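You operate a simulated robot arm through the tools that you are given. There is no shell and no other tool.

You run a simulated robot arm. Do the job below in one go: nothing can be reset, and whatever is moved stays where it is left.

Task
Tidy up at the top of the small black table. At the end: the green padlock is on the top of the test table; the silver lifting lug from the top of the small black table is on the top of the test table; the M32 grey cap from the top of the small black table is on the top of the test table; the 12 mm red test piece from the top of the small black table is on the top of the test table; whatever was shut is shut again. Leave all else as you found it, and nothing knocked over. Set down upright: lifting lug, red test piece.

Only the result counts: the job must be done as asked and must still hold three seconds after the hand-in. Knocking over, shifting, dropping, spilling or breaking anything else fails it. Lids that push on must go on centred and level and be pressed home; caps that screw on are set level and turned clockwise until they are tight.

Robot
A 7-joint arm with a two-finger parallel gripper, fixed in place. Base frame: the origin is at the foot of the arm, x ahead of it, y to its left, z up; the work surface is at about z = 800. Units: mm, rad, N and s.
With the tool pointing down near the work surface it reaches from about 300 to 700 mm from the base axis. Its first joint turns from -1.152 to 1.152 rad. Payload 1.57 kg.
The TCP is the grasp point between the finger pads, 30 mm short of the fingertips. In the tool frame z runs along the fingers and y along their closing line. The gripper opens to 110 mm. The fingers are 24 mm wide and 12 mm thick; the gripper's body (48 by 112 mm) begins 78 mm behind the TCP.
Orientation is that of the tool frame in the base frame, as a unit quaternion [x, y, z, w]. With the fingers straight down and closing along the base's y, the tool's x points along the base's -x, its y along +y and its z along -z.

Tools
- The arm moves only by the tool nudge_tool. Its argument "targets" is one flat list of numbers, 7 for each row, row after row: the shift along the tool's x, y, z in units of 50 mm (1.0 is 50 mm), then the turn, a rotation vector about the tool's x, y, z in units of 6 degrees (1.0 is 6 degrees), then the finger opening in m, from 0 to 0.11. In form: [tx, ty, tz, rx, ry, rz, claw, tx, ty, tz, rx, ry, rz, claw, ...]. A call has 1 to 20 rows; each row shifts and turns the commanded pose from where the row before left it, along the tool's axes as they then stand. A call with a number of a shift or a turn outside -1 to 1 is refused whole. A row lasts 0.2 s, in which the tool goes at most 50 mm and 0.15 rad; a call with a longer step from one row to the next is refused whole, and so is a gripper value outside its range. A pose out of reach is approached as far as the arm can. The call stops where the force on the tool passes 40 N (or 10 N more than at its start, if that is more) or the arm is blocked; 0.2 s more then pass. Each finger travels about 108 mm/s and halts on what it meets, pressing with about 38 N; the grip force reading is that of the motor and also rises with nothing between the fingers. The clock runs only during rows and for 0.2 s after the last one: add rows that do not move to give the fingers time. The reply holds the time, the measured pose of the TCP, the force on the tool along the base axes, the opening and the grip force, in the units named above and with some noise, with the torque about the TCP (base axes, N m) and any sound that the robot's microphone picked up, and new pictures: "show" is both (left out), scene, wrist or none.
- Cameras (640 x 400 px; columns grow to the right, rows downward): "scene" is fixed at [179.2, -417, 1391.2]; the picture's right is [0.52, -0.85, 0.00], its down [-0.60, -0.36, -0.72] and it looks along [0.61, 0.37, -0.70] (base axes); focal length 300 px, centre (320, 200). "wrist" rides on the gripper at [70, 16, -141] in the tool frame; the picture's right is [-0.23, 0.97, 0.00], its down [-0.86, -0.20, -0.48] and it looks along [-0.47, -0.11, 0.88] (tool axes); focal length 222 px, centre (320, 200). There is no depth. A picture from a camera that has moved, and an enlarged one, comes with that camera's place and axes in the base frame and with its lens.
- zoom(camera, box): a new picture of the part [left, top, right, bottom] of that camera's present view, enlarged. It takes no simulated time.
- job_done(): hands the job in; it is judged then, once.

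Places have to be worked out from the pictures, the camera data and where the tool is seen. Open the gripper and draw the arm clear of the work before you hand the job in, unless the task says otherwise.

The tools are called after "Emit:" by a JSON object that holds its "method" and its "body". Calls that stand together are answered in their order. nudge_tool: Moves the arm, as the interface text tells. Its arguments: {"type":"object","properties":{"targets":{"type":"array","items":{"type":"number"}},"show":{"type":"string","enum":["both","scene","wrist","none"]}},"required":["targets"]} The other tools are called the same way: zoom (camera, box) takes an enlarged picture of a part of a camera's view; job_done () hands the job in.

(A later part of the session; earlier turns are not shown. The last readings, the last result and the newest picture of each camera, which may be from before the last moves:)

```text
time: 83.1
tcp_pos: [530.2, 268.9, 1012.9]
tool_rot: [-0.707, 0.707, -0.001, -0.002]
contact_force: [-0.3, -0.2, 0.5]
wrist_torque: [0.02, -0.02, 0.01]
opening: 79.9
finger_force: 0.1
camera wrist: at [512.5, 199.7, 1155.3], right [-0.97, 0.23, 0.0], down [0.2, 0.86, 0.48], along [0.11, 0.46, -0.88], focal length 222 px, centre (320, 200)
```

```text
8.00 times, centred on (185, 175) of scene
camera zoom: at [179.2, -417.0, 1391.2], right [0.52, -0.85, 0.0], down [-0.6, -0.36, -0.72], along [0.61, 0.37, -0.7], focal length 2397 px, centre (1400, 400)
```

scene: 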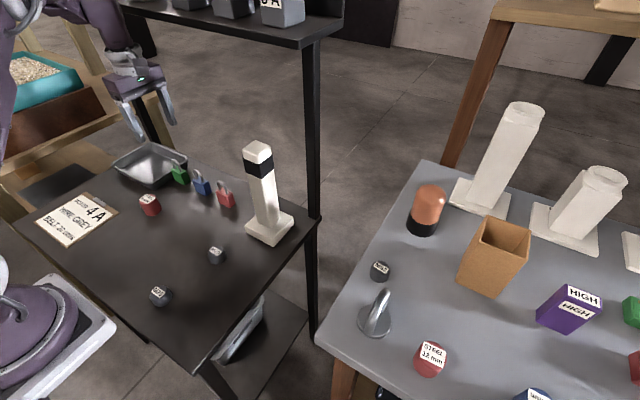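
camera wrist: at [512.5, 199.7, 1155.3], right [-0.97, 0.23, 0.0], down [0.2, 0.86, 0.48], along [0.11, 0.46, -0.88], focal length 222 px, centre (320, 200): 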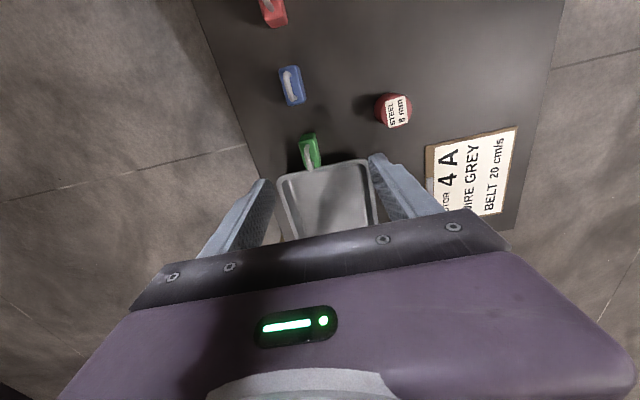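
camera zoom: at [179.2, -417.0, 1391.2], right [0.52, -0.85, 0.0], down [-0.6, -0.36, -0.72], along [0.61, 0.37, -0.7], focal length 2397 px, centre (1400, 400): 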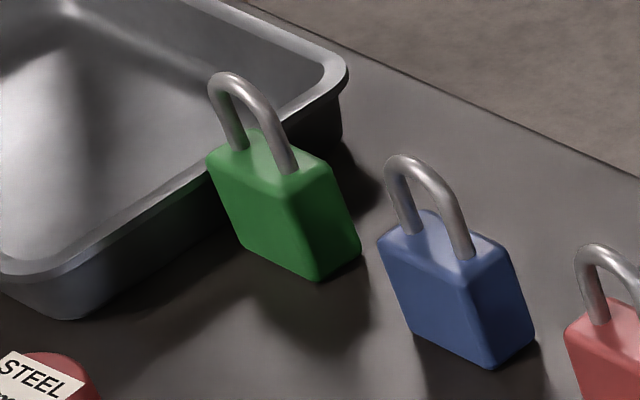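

The green padlock body is about 20 mm thick along x (538–558), 39 mm along y (266–305), top z≈848, shackle to z≈878; the tray rim begins at y≈309. I align at (548, 285.5) and descend to TCP z≈915 first.

Emit:
{"method": "nudge_tool", "body": {"targets": [-0.17, -0.18, 0, 0, 0, 0, 0.06, -0.16, -0.18, 0, 0, 0, 0, 0.055, 0, 0, 0.5, 0, 0, 0, 0.055, 0, 0, 0.6, 0, 0, 0, 0.055, 0, 0, 0.5, 0, 0, 0, 0.055, 0, 0, 0.36, 0, 0, 0, 0.055, 0, 0, 0, 0, 0, 0, 0.055], "show": "both"}}

Emit:
{"method": "zoom", "body": {"camera": "wrist", "box": [240, 100, 400, 240]}}

Emit:
{"method": "zoom", "body": {"camera": "scene", "box": [140, 110, 240, 210]}}

```text
time: 84.5
tcp_pos: [574.1, 301.0, 976.3]
tool_rot: [-0.701, 0.71, -0.014, 0.06]
contact_force: [-0.1, 0.0, -0.6]
wrist_torque: [-0.03, 0.01, 0.03]
opening: 54.9
finger_force: 0.0
stopped in row 7: the force on the tool passed its limit at 97 N (the readings are from after the stop); the commanded pose is now the measured one
camera wrist: at [539.9, 221.2, 1111.1], right [-0.97, 0.24, -0.09], down [0.16, 0.82, 0.55], along [0.2, 0.52, -0.83], focal length 222 px, centre (320, 200)
```

scene: 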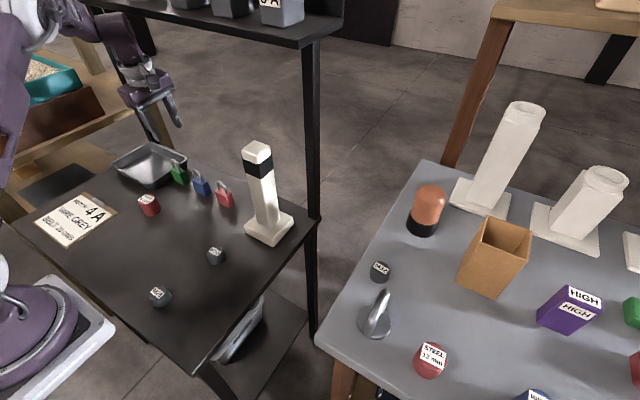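
wrist: 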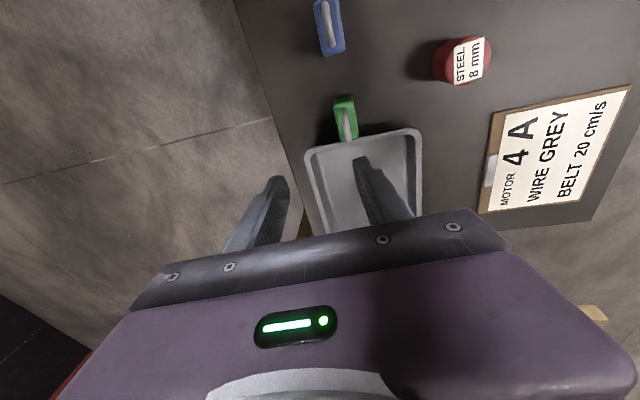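

```text
2.86 times, centred on (320, 170) of wrist
camera zoom: at [539.9, 221.2, 1111.1], right [-0.97, 0.24, -0.09], down [0.16, 0.82, 0.55], along [0.2, 0.52, -0.83], focal length 635 px, centre (320, 286)
```

zoom: 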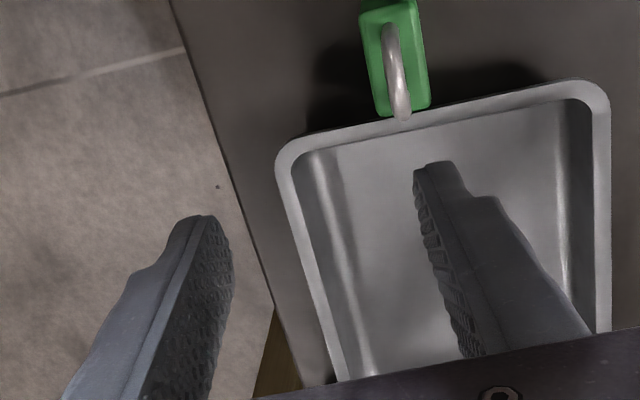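

```text
4.00 times, centred on (190, 160) of scene
camera zoom: at [182.5, -415.8, 1391.1], right [0.52, -0.85, 0.0], down [-0.6, -0.36, -0.71], along [0.61, 0.37, -0.7], focal length 1198 px, centre (840, 360)
```

zoom: 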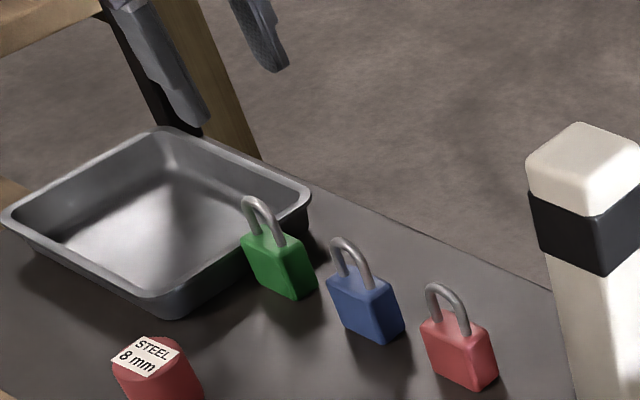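

Unexpected: the tool was shoved off in mid-air (97 N peak, pose now (574, 301, 976), tilted about 7°), with nothing near the fingers. I pause without moving and check what happened before going on.

Emit:
{"method": "nudge_tool", "body": {"targets": [0, 0, 0, 0, 0, 0, 0.055, 0, 0, 0, 0, 0, 0, 0.055], "show": "both"}}

Emit:
{"method": "zoom", "body": {"camera": "scene", "box": [0, 0, 320, 200]}}

Emit:
{"method": "zoom", "body": {"camera": "scene", "box": [320, 80, 640, 400]}}

Emit:
{"method": "zoom", "body": {"camera": "scene", "box": [10, 130, 330, 330]}}

```text
time: 85.1
tcp_pos: [573.6, 302.3, 977.6]
tool_rot: [-0.702, 0.709, -0.014, 0.061]
contact_force: [-0.7, -0.3, -0.4]
wrist_torque: [-0.02, 0.01, 0.01]
opening: 55.0
finger_force: 0.0
camera wrist: at [540.0, 221.4, 1110.8], right [-0.97, 0.24, -0.09], down [0.15, 0.82, 0.55], along [0.2, 0.52, -0.83], focal length 222 px, centre (320, 200)
```

scene: 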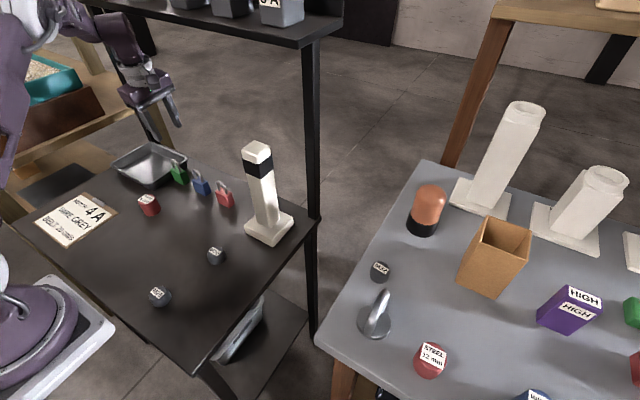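
wrist: 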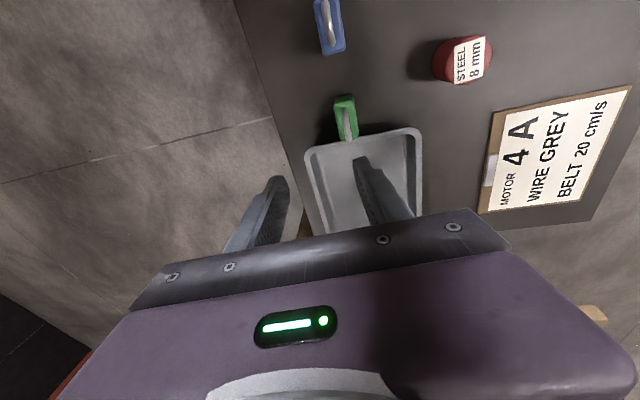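

```text
2.00 times, centred on (160, 100) of scene
camera zoom: at [182.7, -416.2, 1390.9], right [0.52, -0.85, 0.0], down [-0.6, -0.36, -0.71], along [0.61, 0.37, -0.7], focal length 599 px, centre (640, 400)
```

zoom: 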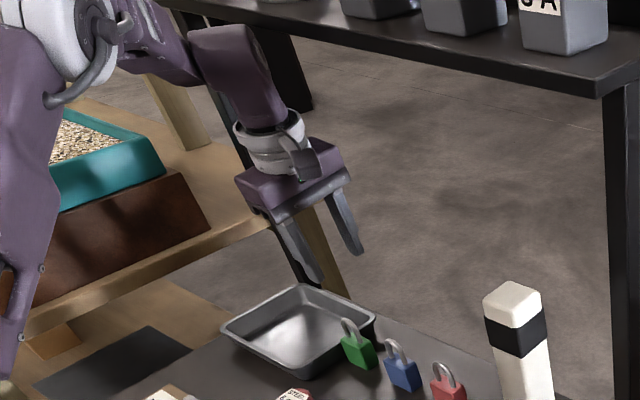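

```text
1.25 times, centred on (480, 240) of scene
camera zoom: at [182.7, -416.2, 1390.9], right [0.52, -0.85, 0.0], down [-0.6, -0.36, -0.71], along [0.61, 0.37, -0.7], focal length 374 px, centre (120, 150)
```

zoom: 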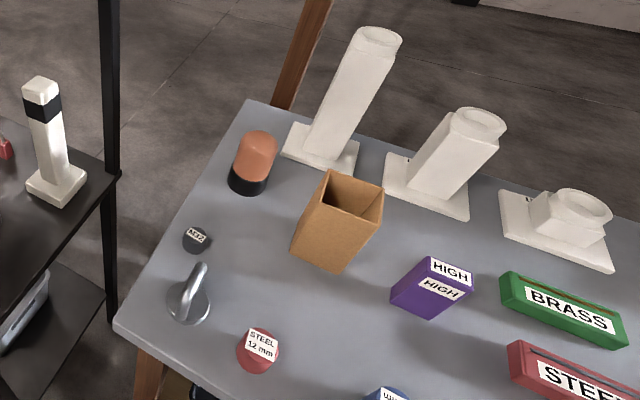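

```text
2.00 times, centred on (170, 230) of scene
camera zoom: at [182.7, -416.2, 1390.9], right [0.52, -0.85, 0.0], down [-0.6, -0.36, -0.71], along [0.61, 0.37, -0.7], focal length 599 px, centre (620, 140)
```

zoom: 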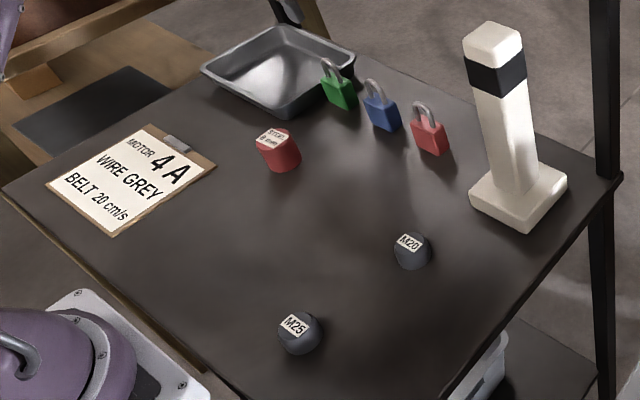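

The surroundings look undisturbed, but the scene camera now reports a place a few mm off from before. I compare with an earlier zoom box to see whether the camera (or the tables) really shifted.

Emit:
{"method": "zoom", "body": {"camera": "scene", "box": [290, 310, 350, 370]}}

Emit:
{"method": "zoom", "body": {"camera": "scene", "box": [160, 150, 210, 200]}}

Emit:
{"method": "zoom", "body": {"camera": "scene", "box": [330, 260, 450, 380]}}

Emit:
{"method": "zoom", "body": {"camera": "wrist", "box": [310, 80, 380, 150]}}

```text
6.67 times, centred on (320, 340) of scene
camera zoom: at [182.7, -416.2, 1390.9], right [0.52, -0.85, 0.0], down [-0.6, -0.36, -0.71], along [0.61, 0.37, -0.7], focal length 1998 px, centre (320, -733)
```

zoom: 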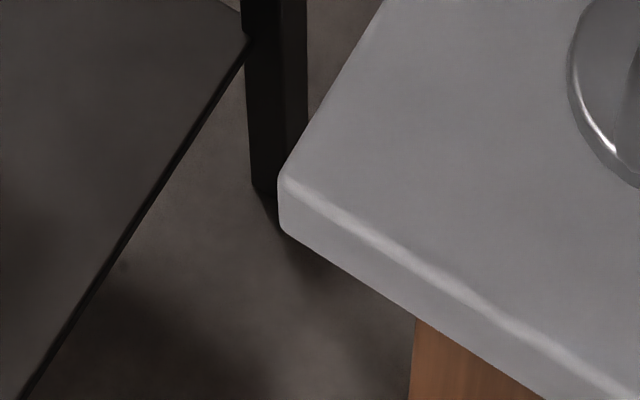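

```text
8.00 times, centred on (185, 175) of scene
camera zoom: at [182.7, -416.2, 1390.9], right [0.52, -0.85, 0.0], down [-0.6, -0.36, -0.71], along [0.61, 0.37, -0.7], focal length 2397 px, centre (1400, 400)
```

zoom: 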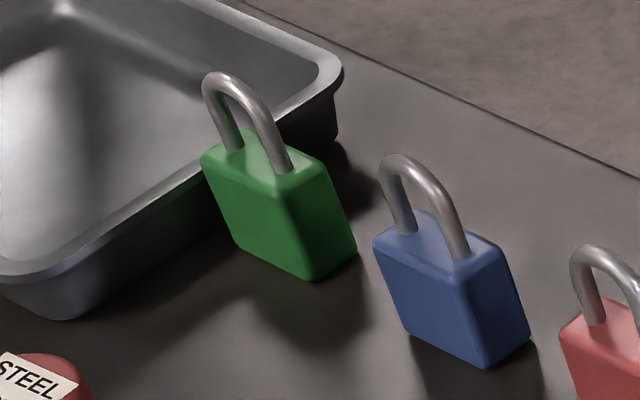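

```text
3.33 times, centred on (390, 320) of scene
camera zoom: at [182.7, -416.2, 1390.9], right [0.52, -0.85, 0.0], down [-0.6, -0.36, -0.71], along [0.61, 0.37, -0.7], focal length 999 px, centre (87, -200)
```

zoom: 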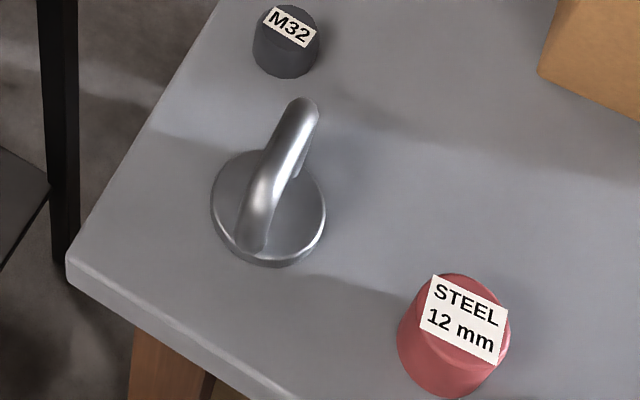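

```text
5.71 times, centred on (345, 115) of wrist
camera zoom: at [540.0, 221.4, 1110.8], right [-0.97, 0.24, -0.09], down [0.15, 0.82, 0.55], along [0.2, 0.52, -0.83], focal length 1269 px, centre (177, 686)
```

zoom: 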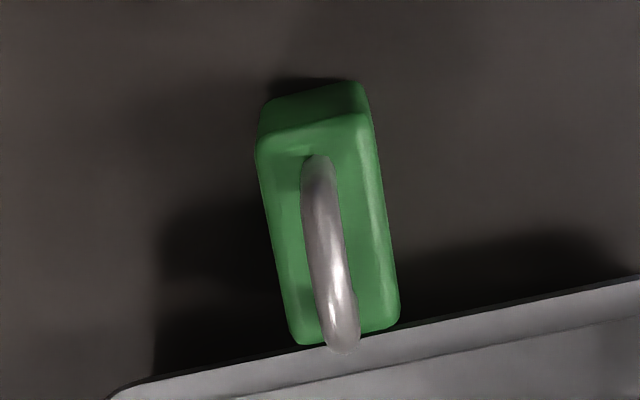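

The images fit a bumped scene camera only: the objects and the padlock keep their places in the base frame (padlock again at ≈(547.5, 285.5)). I first right the tool orientation in place (rotation of about -6.1°, +3.8°, -0.6°).

Emit:
{"method": "nudge_tool", "body": {"targets": [0, 0, -0.2, 0, 0, 0, 0.055, 0, 0, 0, -0.506, 0.317, -0.047, 0.055, 0, 0, 0, -0.506, 0.317, -0.047, 0.055, 0, 0, 0, 0, 0, 0, 0.055], "show": "both"}}

```text
time: 86.3
tcp_pos: [560.1, 303.5, 971.2]
tool_rot: [0.712, -0.702, -0.007, 0.018]
contact_force: [0.0, -0.7, -0.1]
wrist_torque: [0.01, 0.03, -0.03]
opening: 55.1
finger_force: 0.0
stopped in row 4: the arm was blocked; the commanded pose is now the measured one
camera wrist: at [547.9, 234.2, 1113.4], right [-0.98, 0.21, 0.03], down [0.2, 0.86, 0.46], along [0.07, 0.46, -0.89], focal length 222 px, centre (320, 200)
```

scene: 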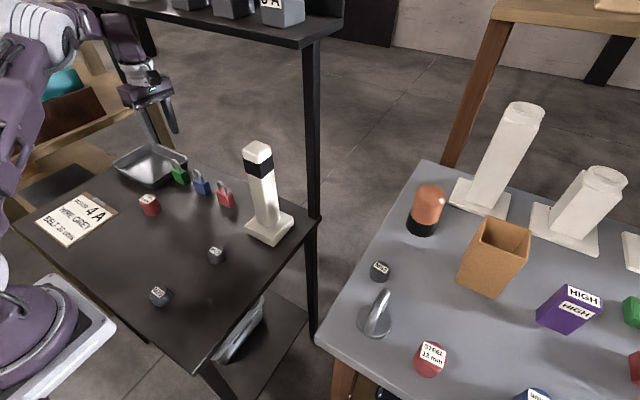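
wrist: 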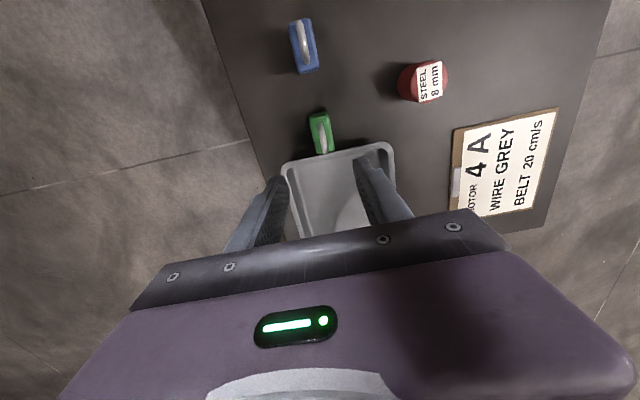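

The arm reports being blocked — the wrist/forearm is probably touching the black unit's upper shelf (front edge x≈570, z≈1240). I look closely at that region.

Emit:
{"method": "zoom", "body": {"camera": "scene", "box": [0, 0, 240, 150]}}

Emit:
{"method": "zoom", "body": {"camera": "scene", "box": [80, 0, 200, 75]}}

Emit:
{"method": "zoom", "body": {"camera": "scene", "box": [160, 0, 360, 125]}}

```text
2.67 times, centred on (120, 75) of scene
camera zoom: at [179.4, -416.9, 1391.2], right [0.52, -0.85, 0.0], down [-0.6, -0.36, -0.72], along [0.61, 0.37, -0.7], focal length 799 px, centre (853, 533)
```

zoom: 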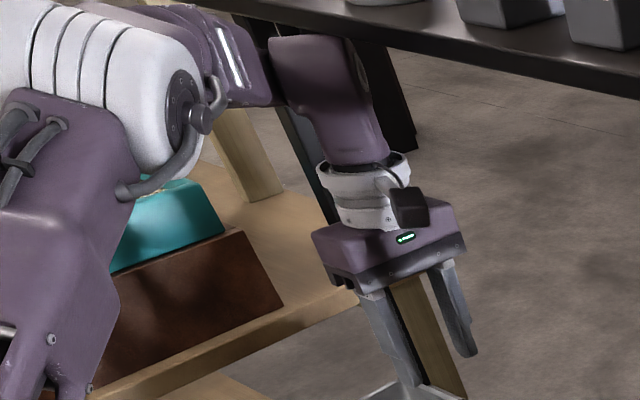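

```text
5.33 times, centred on (140, 38) of scene
camera zoom: at [179.4, -416.9, 1391.2], right [0.52, -0.85, 0.0], down [-0.6, -0.36, -0.72], along [0.61, 0.37, -0.7], focal length 1598 px, centre (1280, 1067)
```

zoom: 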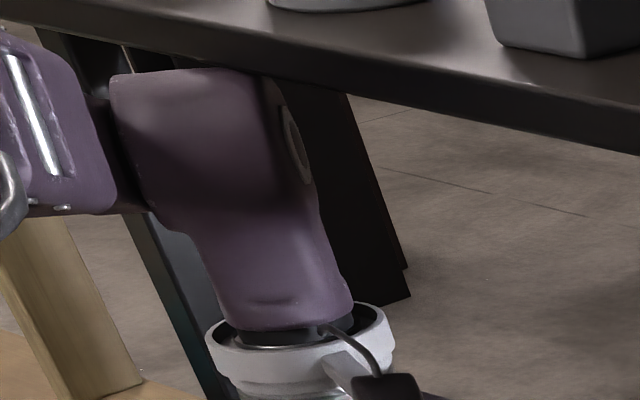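

```text
3.20 times, centred on (260, 62) of scene
camera zoom: at [179.4, -416.9, 1391.2], right [0.52, -0.85, 0.0], down [-0.6, -0.36, -0.72], along [0.61, 0.37, -0.7], focal length 959 px, centre (512, 640)
```

zoom: 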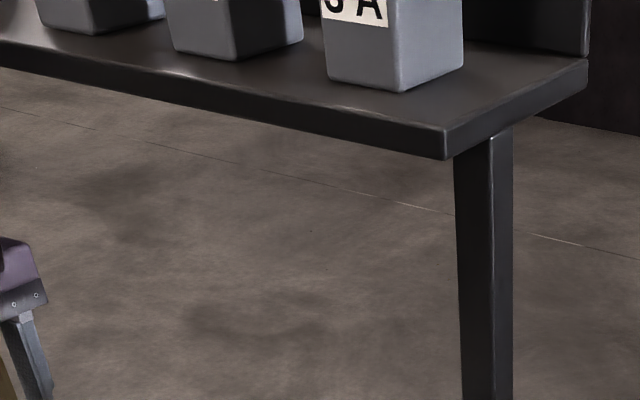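

The wrist link has slid under the shelf and pressed up against its underside; nothing on the shelf or table has moved. I go straight down 30 mm to free it (fingertips stay above everything).

Emit:
{"method": "nudge_tool", "body": {"targets": [0, 0, 0.2, 0, 0, 0, 0.055, 0, 0, 0.2, 0, 0, 0, 0.055, 0, 0, 0.2, 0, 0, 0, 0.055, 0, 0, 0, 0, 0, 0, 0.055], "show": "both"}}

Emit:
{"method": "zoom", "body": {"camera": "scene", "box": [0, 0, 240, 150]}}

```text
time: 87.3
tcp_pos: [558.7, 303.0, 940.9]
tool_rot: [0.713, -0.701, -0.007, 0.016]
contact_force: [1.1, -0.4, -0.5]
wrist_torque: [0.02, -0.01, 0.01]
opening: 54.9
finger_force: 0.0
camera wrist: at [546.6, 233.8, 1083.8], right [-0.98, 0.21, 0.03], down [0.2, 0.86, 0.46], along [0.07, 0.46, -0.89], focal length 222 px, centre (320, 200)
```

scene: 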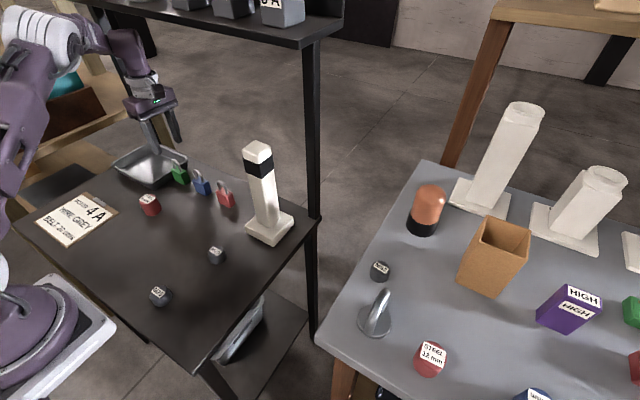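
wrist: 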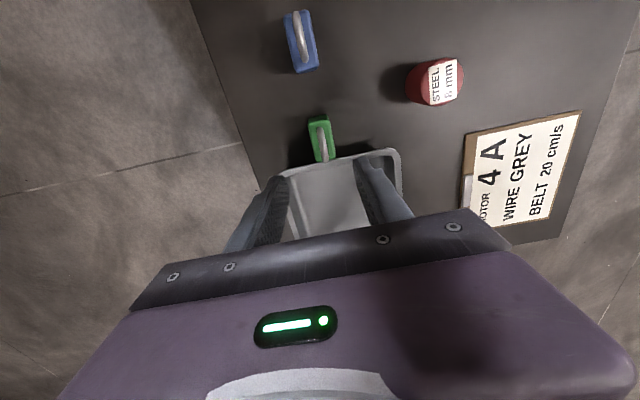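

```text
2.67 times, centred on (120, 75) of scene
camera zoom: at [179.2, -417.0, 1391.2], right [0.52, -0.85, 0.0], down [-0.6, -0.36, -0.72], along [0.61, 0.37, -0.7], focal length 799 px, centre (853, 533)
```

zoom: 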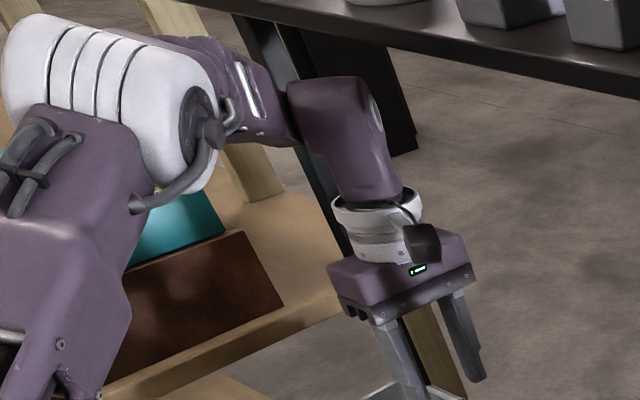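

Free again and under the shelf with clearance. I level the tool (small rotation) and shift to (548, 285.5).

Emit:
{"method": "nudge_tool", "body": {"targets": [0, 0, 0, 0.31, -0.121, 0.162, 0.055, 0.175, 0.107, 0, 0, 0, 0, 0.055, 0.175, 0.107, 0, 0, 0, 0, 0.055, 0, 0, 0, 0, 0, 0, 0.055], "show": "both"}}

Emit:
{"method": "zoom", "body": {"camera": "wrist", "box": [250, 80, 390, 220]}}

```text
time: 88.3
tcp_pos: [548.6, 284.7, 941.5]
tool_rot: [0.708, -0.707, 0.001, 0.001]
contact_force: [-0.2, 0.5, 0.8]
wrist_torque: [0.02, 0.02, -0.01]
opening: 55.1
finger_force: 0.1
camera wrist: at [530.5, 214.0, 1083.0], right [-0.97, 0.23, 0.0], down [0.2, 0.86, 0.48], along [0.11, 0.47, -0.88], focal length 222 px, centre (320, 200)
```

scene: 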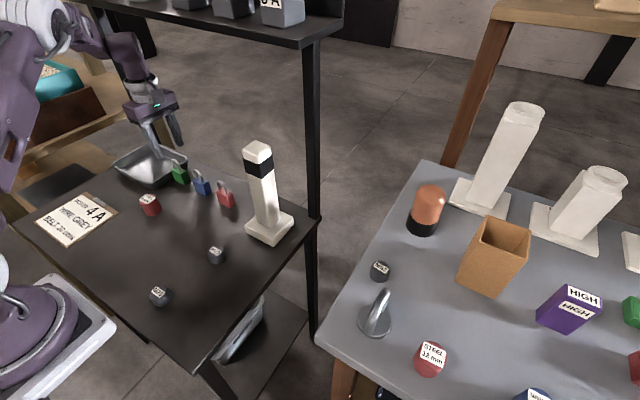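
wrist: 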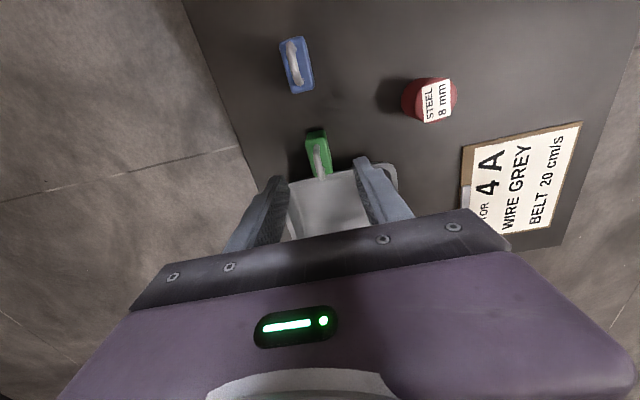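

```text
2.86 times, centred on (320, 150) of wrist
camera zoom: at [530.5, 214.0, 1083.0], right [-0.97, 0.23, 0.0], down [0.2, 0.86, 0.48], along [0.11, 0.47, -0.88], focal length 635 px, centre (320, 343)
```

zoom: 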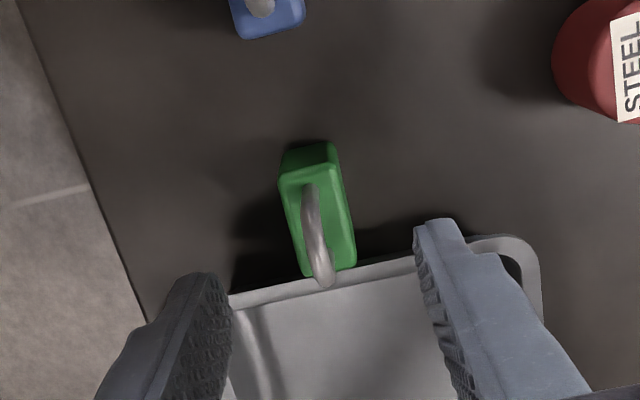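

The padlock is centred between the fingers. I descend to TCP z≈836.

Emit:
{"method": "nudge_tool", "body": {"targets": [0, 0, 0.5, 0, 0, 0, 0.055, 0, 0, 0.5, 0, 0, 0, 0.055, 0, 0, 0.4, 0, 0, 0, 0.055, 0, 0, 0.3, 0, 0, 0, 0.055, 0, 0, 0.2, 0, 0, 0, 0.055, 0, 0, 0.1, 0, 0, 0, 0.055, 0, 0, 0.1, 0, 0, 0, 0.055, 0, 0, 0, 0, 0, 0, 0.055], "show": "both"}}

Emit:
{"method": "zoom", "body": {"camera": "wrist", "box": [240, 100, 400, 240]}}

Emit:
{"method": "zoom", "body": {"camera": "scene", "box": [130, 120, 230, 220]}}

```text
time: 90.1
tcp_pos: [547.5, 285.2, 835.4]
tool_rot: [-0.707, 0.707, -0.001, 0.0]
contact_force: [-0.2, -0.4, 0.4]
wrist_torque: [0.01, -0.03, 0.01]
opening: 55.1
finger_force: 0.0
camera wrist: at [530.0, 214.8, 977.1], right [-0.97, 0.23, 0.0], down [0.2, 0.86, 0.48], along [0.11, 0.47, -0.88], focal length 222 px, centre (320, 200)
```

scene: 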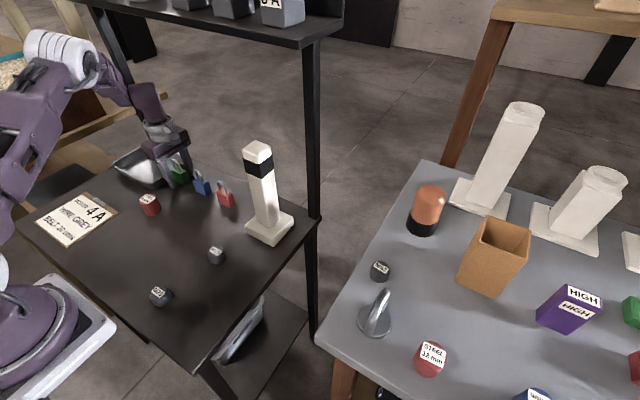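
wrist: 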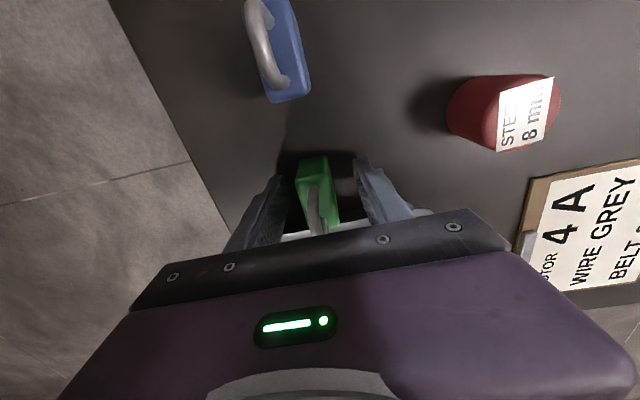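

```text
2.86 times, centred on (320, 170) of wrist
camera zoom: at [530.0, 214.8, 977.1], right [-0.97, 0.23, 0.0], down [0.2, 0.86, 0.48], along [0.11, 0.47, -0.88], focal length 635 px, centre (320, 286)
```

zoom: 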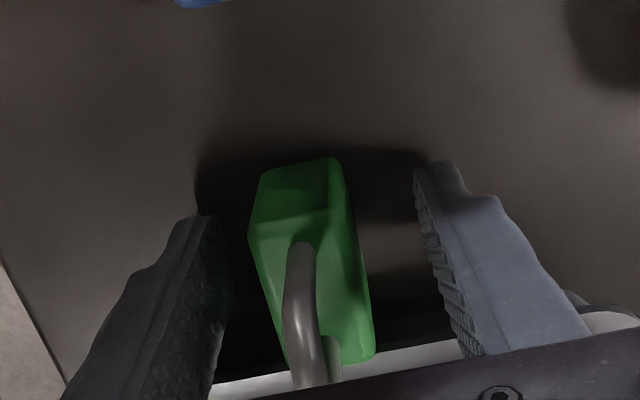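

```text
4.00 times, centred on (180, 170) of scene
camera zoom: at [179.2, -417.0, 1391.2], right [0.52, -0.85, 0.0], down [-0.6, -0.36, -0.72], along [0.61, 0.37, -0.7], focal length 1198 px, centre (880, 320)
```

zoom: 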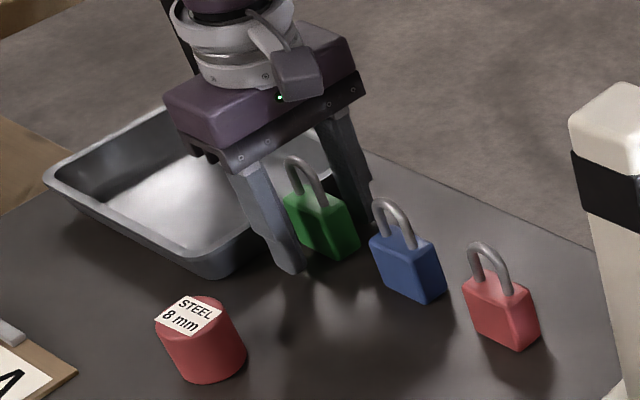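

The fingers straddle the padlock body. I close in steps.

Emit:
{"method": "nudge_tool", "body": {"targets": [0, 0, 0, 0, 0, 0, 0.04, 0, 0, 0, 0, 0, 0, 0.03, 0, 0, 0, 0, 0, 0, 0.024, 0, 0, 0, 0, 0, 0, 0.018, 0, 0, 0, 0, 0, 0, 0.0, 0, 0, 0, 0, 0, 0, 0.0], "show": "wrist"}}

Emit:
{"method": "zoom", "body": {"camera": "scene", "box": [130, 120, 230, 220]}}

```text
time: 91.5
tcp_pos: [547.4, 285.0, 836.0]
tool_rot: [0.708, -0.706, 0.0, 0.0]
contact_force: [-0.1, 0.8, 1.4]
wrist_torque: [0.0, -0.05, 0.02]
opening: 23.2
finger_force: 35.5
camera wrist: at [530.0, 214.8, 977.3], right [-0.97, 0.23, 0.0], down [0.2, 0.86, 0.48], along [0.11, 0.47, -0.88], focal length 222 px, centre (320, 200)
```

wrist: 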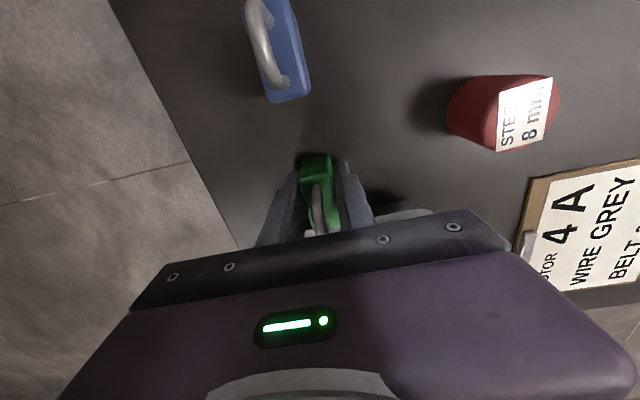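

```text
4.00 times, centred on (180, 170) of scene
camera zoom: at [179.2, -417.0, 1391.2], right [0.52, -0.85, 0.0], down [-0.6, -0.36, -0.72], along [0.61, 0.37, -0.7], focal length 1198 px, centre (880, 320)
```

zoom: 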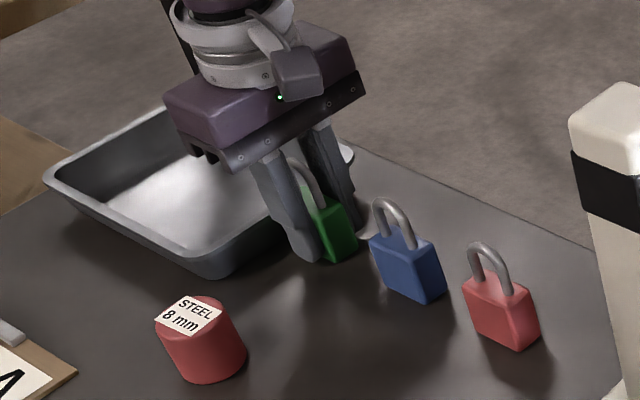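

Held at 23 mm. I lift only ~75 mm (staying below the shelf), then draw back toward -x before going higher.

Emit:
{"method": "nudge_tool", "body": {"targets": [0, 0, -0.1, 0, 0, 0, 0, 0, 0, -0.3, 0, 0, 0, 0, 0, 0, -0.5, 0, 0, 0, 0, 0, 0, -0.6, 0, 0, 0, 0, 0, 0, 0, 0, 0, 0, 0], "show": "both"}}

Emit:
{"method": "zoom", "body": {"camera": "scene", "box": [90, 60, 230, 200]}}

```text
time: 92.7
tcp_pos: [547.1, 285.4, 911.3]
tool_rot: [-0.707, 0.707, 0.0, -0.001]
contact_force: [-0.5, -0.3, -0.4]
wrist_torque: [0.06, 0.02, 0.04]
opening: 23.8
finger_force: 36.0
camera wrist: at [530.0, 213.8, 1052.9], right [-0.97, 0.23, 0.0], down [0.2, 0.86, 0.48], along [0.11, 0.46, -0.88], focal length 222 px, centre (320, 200)
```

scene: 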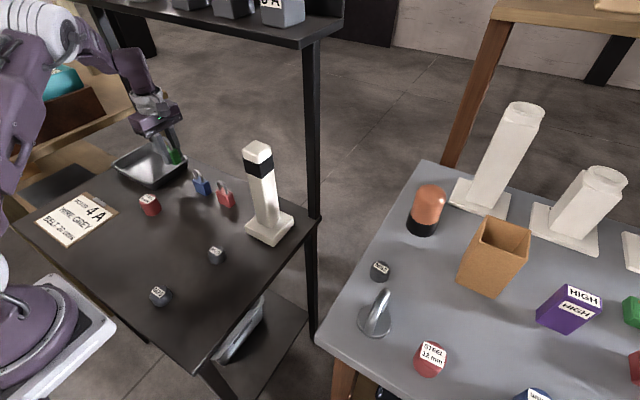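
wrist: 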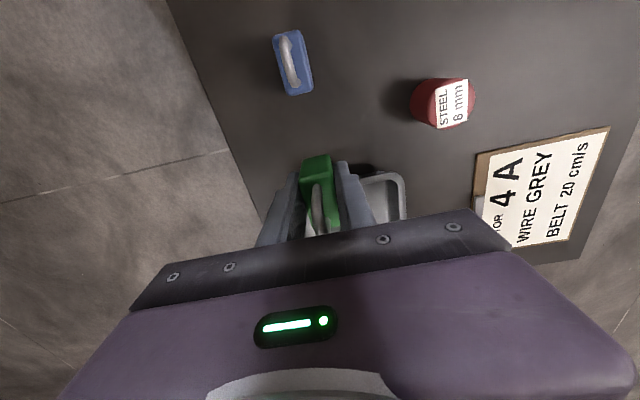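

```text
2.86 times, centred on (160, 130) of scene
camera zoom: at [179.2, -417.0, 1391.2], right [0.52, -0.85, 0.0], down [-0.6, -0.36, -0.72], along [0.61, 0.37, -0.7], focal length 856 px, centre (777, 400)
```

zoom: 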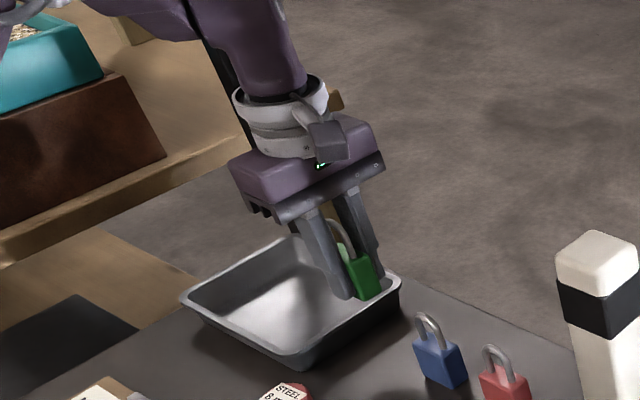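

The padlock is lifted and clear of the tray. I retract in -x, then rise to z≈1000 and carry it over.

Emit:
{"method": "nudge_tool", "body": {"targets": [0, 0.6, 0, 0, 0, 0, 0, 0, 0.9, 0, 0, 0, 0, 0, 0, 0.9, 0, 0, 0, 0, 0, 0, 0, -0.9, 0, 0, 0, 0, 0, 0, -0.9, 0, 0, 0, 0, 0.95, 0.1, 0, 0, 0, 0, 0, 0.95, 0.1, 0, 0, 0, 0, 0, 0.95, 0.1, 0, 0, 0, 0, 0, 0.95, 0.1, 0, 0, 0, 0, 0, 0.95, 0.1, 0, 0, 0, 0, 0, 0.95, 0.1, 0, 0, 0, 0, 0, 0.95, 0.1, 0, 0, 0, 0, 0, 0.95, 0, 0, 0, 0, 0, 0, 0.95, 0, 0, 0, 0, 0, 0, 0.95, 0, 0, 0, 0, 0, 0, 0, 0, 0, 0, 0, 0, 0], "show": "both"}}

```text
time: 96.1
tcp_pos: [391.3, -190.0, 1001.5]
tool_rot: [0.707, -0.707, 0.0, 0.001]
contact_force: [-0.1, 0.0, -0.3]
wrist_torque: [0.01, 0.0, 0.02]
opening: 23.2
finger_force: 36.3
camera wrist: at [373.9, -260.4, 1143.2], right [-0.97, 0.23, 0.0], down [0.2, 0.86, 0.48], along [0.11, 0.46, -0.88], focal length 222 px, centre (320, 200)
```

scene: 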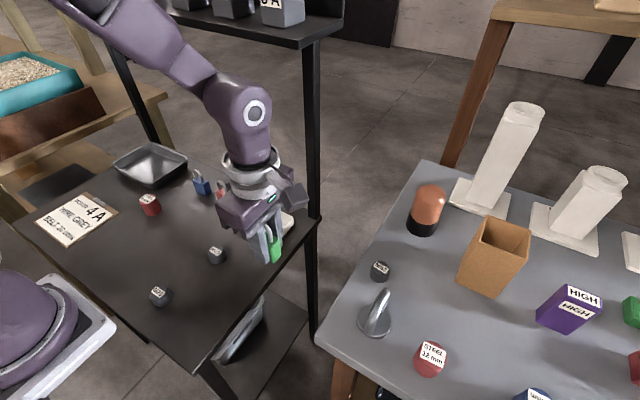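
wrist: 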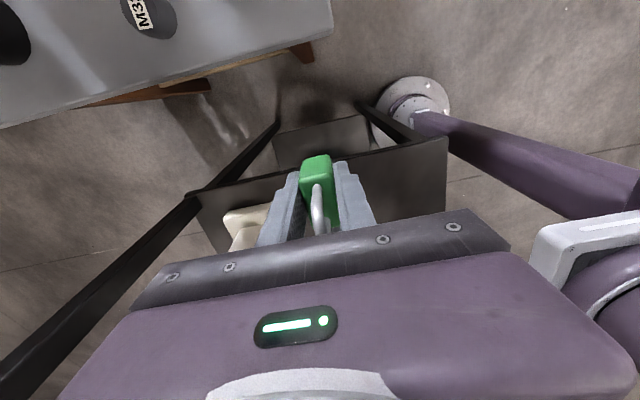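

The padlock is secure at (391, -190, 1001). I turn the gripper back 90° here, away from everything.

Emit:
{"method": "nudge_tool", "body": {"targets": [0, 0, 0, 0, 0, 1, 0, 0, 0, 0, 0, 0, 1, 0, 0, 0, 0, 0, 0, 1, 0, 0, 0, 0, 0, 0, 1, 0, 0, 0, 0, 0, 0, 1, 0, 0, 0, 0, 0, 0, 1, 0, 0, 0, 0, 0, 0, 1, 0, 0, 0, 0, 0, 0, 1, 0, 0, 0, 0, 0, 0, 1, 0, 0, 0, 0, 0, 0, 1, 0, 0, 0, 0, 0, 0, 1, 0, 0, 0, 0, 0, 0, 1, 0, 0, 0, 0, 0, 0, 1, 0, 0, 0, 0, 0, 0, 1, 0, 0, 0, 0, 0, 0, 1, 0, 0, 0, 0, 0, 0, 0, 0], "show": "wrist"}}

```text
time: 99.5
tcp_pos: [392.5, -189.3, 1001.9]
tool_rot: [0.001, 1.0, -0.001, -0.001]
contact_force: [-0.6, 0.1, -0.3]
wrist_torque: [0.01, 0.02, 0.03]
opening: 23.1
finger_force: 36.1
camera wrist: at [321.8, -174.0, 1143.2], right [0.23, 0.97, 0.0], down [0.86, -0.2, 0.48], along [0.46, -0.11, -0.88], focal length 222 px, centre (320, 200)
```

wrist: 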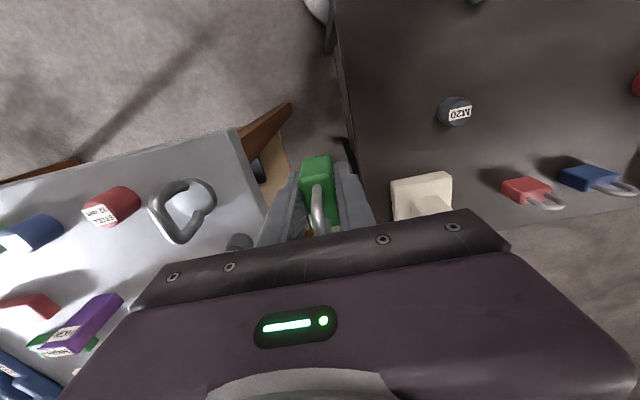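

I carry it to (495, -445) and lower to about 6 mm above the surface.

Emit:
{"method": "nudge_tool", "body": {"targets": [-0.342, -0.852, 0, 0, 0, 0, 0, -0.342, -0.852, 0, 0, 0, 0, 0, -0.342, -0.852, 0, 0, 0, 0, 0, -0.342, -0.852, 0, 0, 0, 0, 0, -0.342, -0.852, 0, 0, 0, 0, 0, -0.342, -0.852, 0, 0, 0, 0, 0, 0, 0, 0, 0, 0, 0, 0, 0, 0, 0.6, 0, 0, 0, 0, 0, 0, 0.6, 0, 0, 0, 0, 0, 0, 0.4, 0, 0, 0, 0, 0, 0, 0.2, 0, 0, 0, 0, 0, 0, 0.1, 0, 0, 0, 0, 0, 0, 0.1, 0, 0, 0, 0, 0, 0, 0, 0, 0, 0, 0], "show": "both"}}

```text
time: 102.5
tcp_pos: [485.5, -434.3, 901.2]
tool_rot: [0.0, 1.0, -0.001, 0.0]
contact_force: [-0.7, 0.3, -0.8]
wrist_torque: [-0.04, 0.0, 0.01]
opening: 23.5
finger_force: 35.6
out of reach, approached as far as the arm can: row 6
camera wrist: at [415.0, -419.2, 1042.9], right [0.23, 0.97, 0.0], down [0.86, -0.2, 0.48], along [0.47, -0.11, -0.88], focal length 222 px, centre (320, 200)
```

scene: 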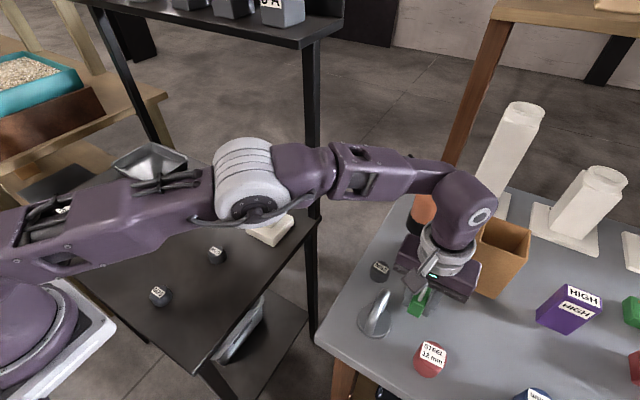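
wrist: 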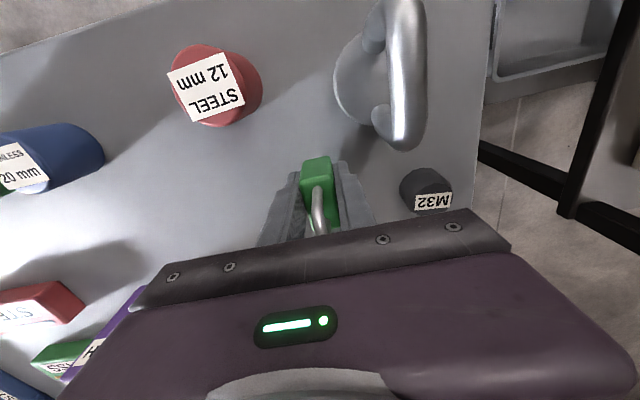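

It stopped at (485.5, -434), which is a fine free spot. I lower gently toward contact (expected at TCP ≈ 896).

Emit:
{"method": "nudge_tool", "body": {"targets": [0, 0, 0.03, 0, 0, 0, 0, 0, 0, 0.03, 0, 0, 0, 0, 0, 0, 0.015, 0, 0, 0, 0, 0, 0, 0, 0, 0, 0, 0], "show": "none"}}

Emit:
{"method": "nudge_tool", "body": {"targets": [0, 0, 0.015, 0, 0, 0, 0, 0, 0, 0, 0, 0, 0, 0], "show": "none"}}

```text
time: 103.5
tcp_pos: [486.5, -435.1, 896.7]
tool_rot: [0.0, 1.0, -0.001, 0.0]
contact_force: [-0.3, -0.9, -1.3]
wrist_torque: [0.01, 0.02, 0.01]
opening: 23.3
finger_force: 35.6
```

```text
time: 104.1
tcp_pos: [486.7, -435.0, 896.3]
tool_rot: [-0.001, 1.0, -0.001, 0.001]
contact_force: [-1.2, -0.7, -0.8]
wrist_torque: [-0.04, -0.04, -0.03]
opening: 23.4
finger_force: 35.6
```

No contact yet; two more 0.75 mm steps.

Emit:
{"method": "nudge_tool", "body": {"targets": [0, 0, 0.015, 0, 0, 0, 0, 0, 0, 0, 0, 0, 0, 0], "show": "none"}}

Emit:
{"method": "nudge_tool", "body": {"targets": [0, 0, 0.01, 0, 0, 0, 0, 0, 0, 0, 0, 0, 0, 0], "show": "wrist"}}

```text
time: 104.7
tcp_pos: [486.9, -434.9, 896.4]
tool_rot: [-0.001, 1.0, -0.001, 0.0]
contact_force: [0.0, 0.2, -0.4]
wrist_torque: [0.0, -0.04, -0.01]
opening: 23.6
finger_force: 35.7
```

```text
time: 105.3
tcp_pos: [484.5, -433.5, 895.3]
tool_rot: [0.0, 1.0, -0.001, 0.0]
contact_force: [0.2, 1.5, -0.3]
wrist_torque: [0.07, -0.05, -0.03]
opening: 23.3
finger_force: 36.0
camera wrist: at [415.3, -418.9, 1037.2], right [0.23, 0.97, 0.0], down [0.86, -0.2, 0.48], along [0.47, -0.11, -0.88], focal length 222 px, centre (320, 200)
```

wrist: 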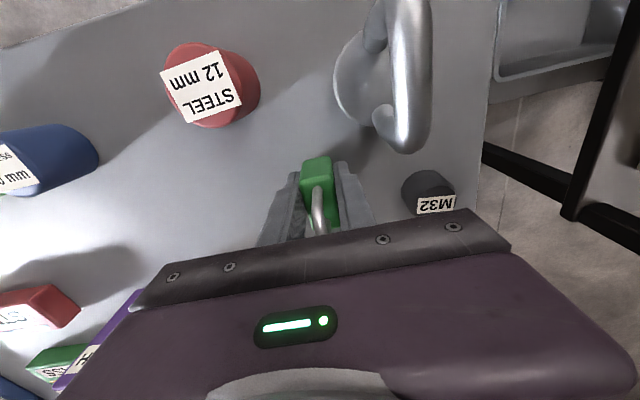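

Emit:
{"method": "nudge_tool", "body": {"targets": [0, 0, 0.015, 0, 0, 0, 0, 0, 0, 0, 0, 0, 0, 0], "show": "none"}}

```text
time: 105.9
tcp_pos: [486.2, -434.0, 896.6]
tool_rot: [0.0, 1.0, -0.001, 0.0]
contact_force: [-1.1, 2.2, 10.8]
wrist_torque: [0.1, -0.16, 0.06]
opening: 23.5
finger_force: 36.4
```

Contact (≈11 N). I release slowly, opening only to 45 mm to stay clear of the lug, and withdraw upward.

Emit:
{"method": "nudge_tool", "body": {"targets": [0, 0, 0, 0, 0, 0, 0.024, 0, 0, 0, 0, 0, 0, 0.027, 0, 0, 0, 0, 0, 0, 0.034, 0, 0, 0, 0, 0, 0, 0.045, 0, 0, 0, 0, 0, 0, 0.045, 0, 0, -0.1, 0, 0, 0, 0.045, 0, 0, -0.3, 0, 0, 0, 0.045, 0, 0, -0.6, 0, 0, 0, 0.045, 0, 0, -0.8, 0, 0, 0, 0.045, 0, 0, 0, 0, 0, 0, 0.045], "show": "both"}}

```text
time: 108.1
tcp_pos: [486.3, -434.4, 984.2]
tool_rot: [0.0, 1.0, 0.0, 0.0]
contact_force: [-0.3, 0.4, 0.1]
wrist_torque: [-0.02, 0.0, -0.01]
opening: 44.8
finger_force: 0.0
camera wrist: at [415.1, -419.1, 1126.6], right [0.23, 0.97, 0.0], down [0.86, -0.2, 0.48], along [0.47, -0.11, -0.88], focal length 222 px, centre (320, 200)
```

scene: 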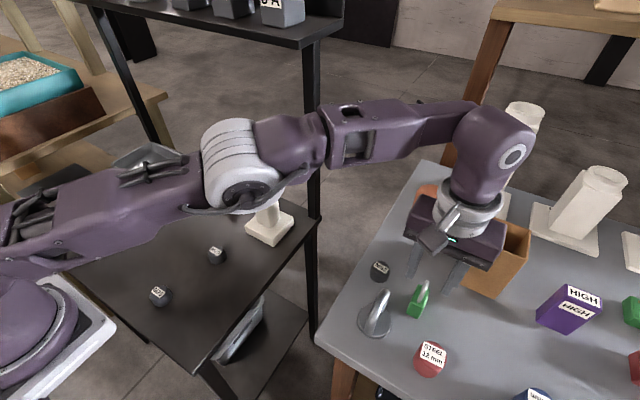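
wrist: 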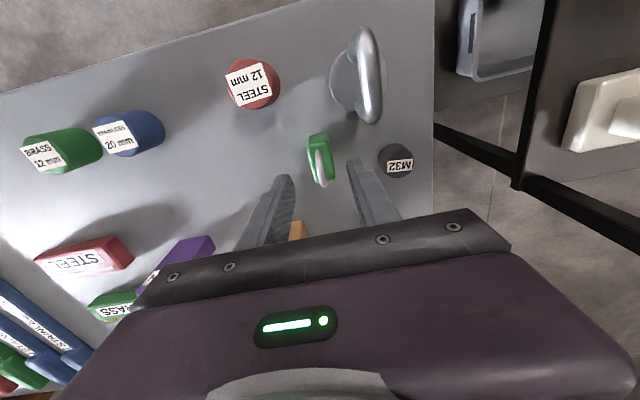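

All four items stand on the grey table. I draw the arm back toward its starting pose and open the gripper, then check everything.

Emit:
{"method": "nudge_tool", "body": {"targets": [0.43, 0.67, -0.33, 0, 0, 0, 0.05, 0.43, 0.67, -0.33, 0, 0, 0, 0.06, 0.43, 0.67, -0.33, 0, 0, 0, 0.08, 0.43, 0.67, -0.33, 0, 0, 0, 0.1, -0.08, 0.88, -0.32, 0, 0, 0, 0.11, -0.08, 0.88, -0.32, 0, 0, 0, 0.11, -0.08, 0.88, -0.32, 0, 0, 0, 0.11, -0.08, 0.88, -0.32, 0, 0, 0, 0.11, -0.08, 0.88, -0.32, 0, 0, 0, 0.11, 0, 0, 0, 0, 0, 0, 0.11], "show": "both"}}

Emit:
{"method": "zoom", "body": {"camera": "scene", "box": [330, 240, 470, 380]}}

Emit:
{"method": "zoom", "body": {"camera": "scene", "box": [10, 130, 330, 330]}}

Emit:
{"method": "zoom", "body": {"camera": "scene", "box": [60, 0, 360, 140]}}

```text
time: 110.3
tcp_pos: [421.4, -79.0, 1130.2]
tool_rot: [0.0, 1.0, -0.001, 0.0]
contact_force: [0.2, 0.5, 0.4]
wrist_torque: [0.0, -0.01, 0.04]
opening: 110.0
finger_force: 0.0
camera wrist: at [350.1, -63.8, 1271.5], right [0.23, 0.97, 0.0], down [0.86, -0.2, 0.48], along [0.47, -0.11, -0.88], focal length 222 px, centre (320, 200)
```

scene: 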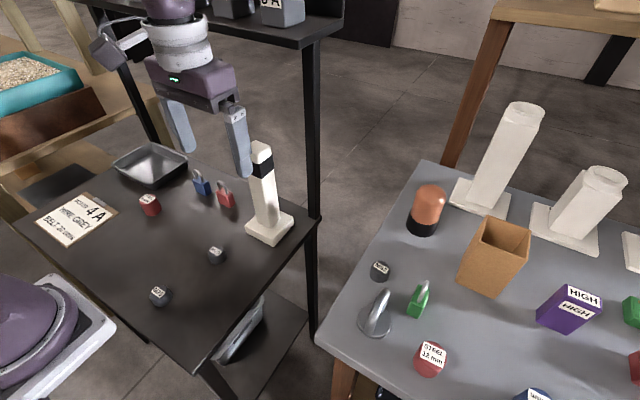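
wrist: 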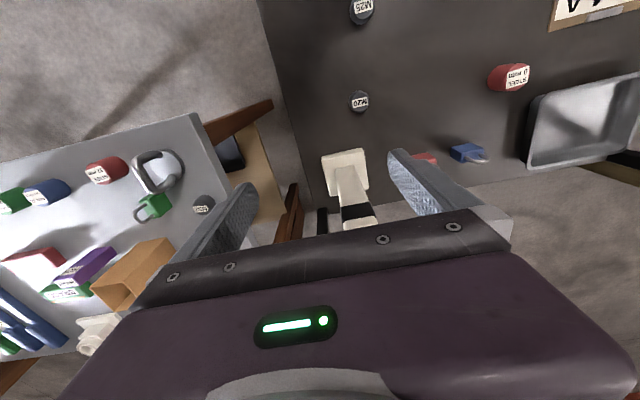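

```text
2.86 times, centred on (400, 310) of scene
camera zoom: at [179.2, -416.9, 1391.2], right [0.52, -0.85, 0.0], down [-0.6, -0.36, -0.72], along [0.61, 0.37, -0.7], focal length 856 px, centre (91, -114)
```

zoom: 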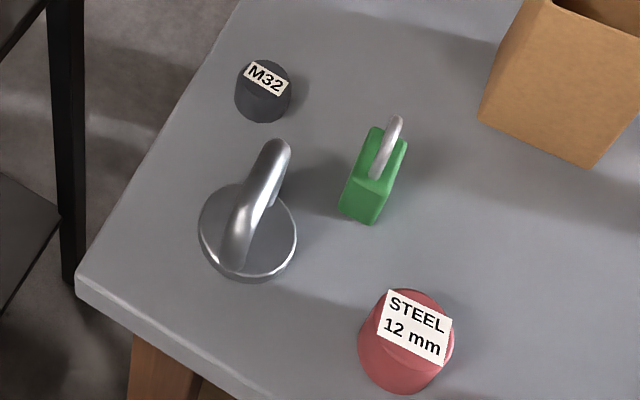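

```text
2.00 times, centred on (170, 230) of scene
camera zoom: at [179.2, -416.9, 1391.2], right [0.52, -0.85, 0.0], down [-0.6, -0.36, -0.72], along [0.61, 0.37, -0.7], focal length 599 px, centre (620, 140)
```

zoom: 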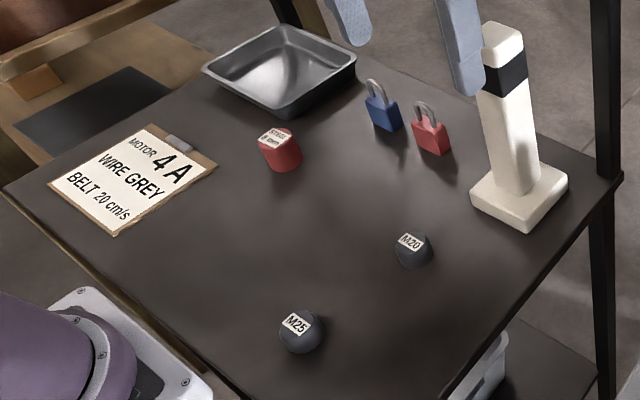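

```text
2.13 times, centred on (210, 70) of scene
camera zoom: at [179.2, -416.9, 1391.2], right [0.52, -0.85, 0.0], down [-0.6, -0.36, -0.72], along [0.61, 0.37, -0.7], focal length 639 px, centre (555, 477)
```

zoom: 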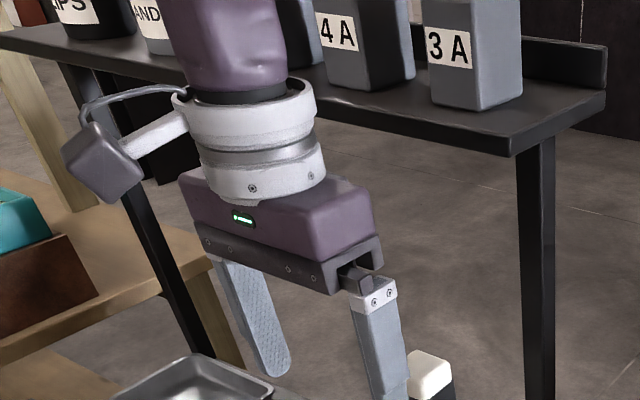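

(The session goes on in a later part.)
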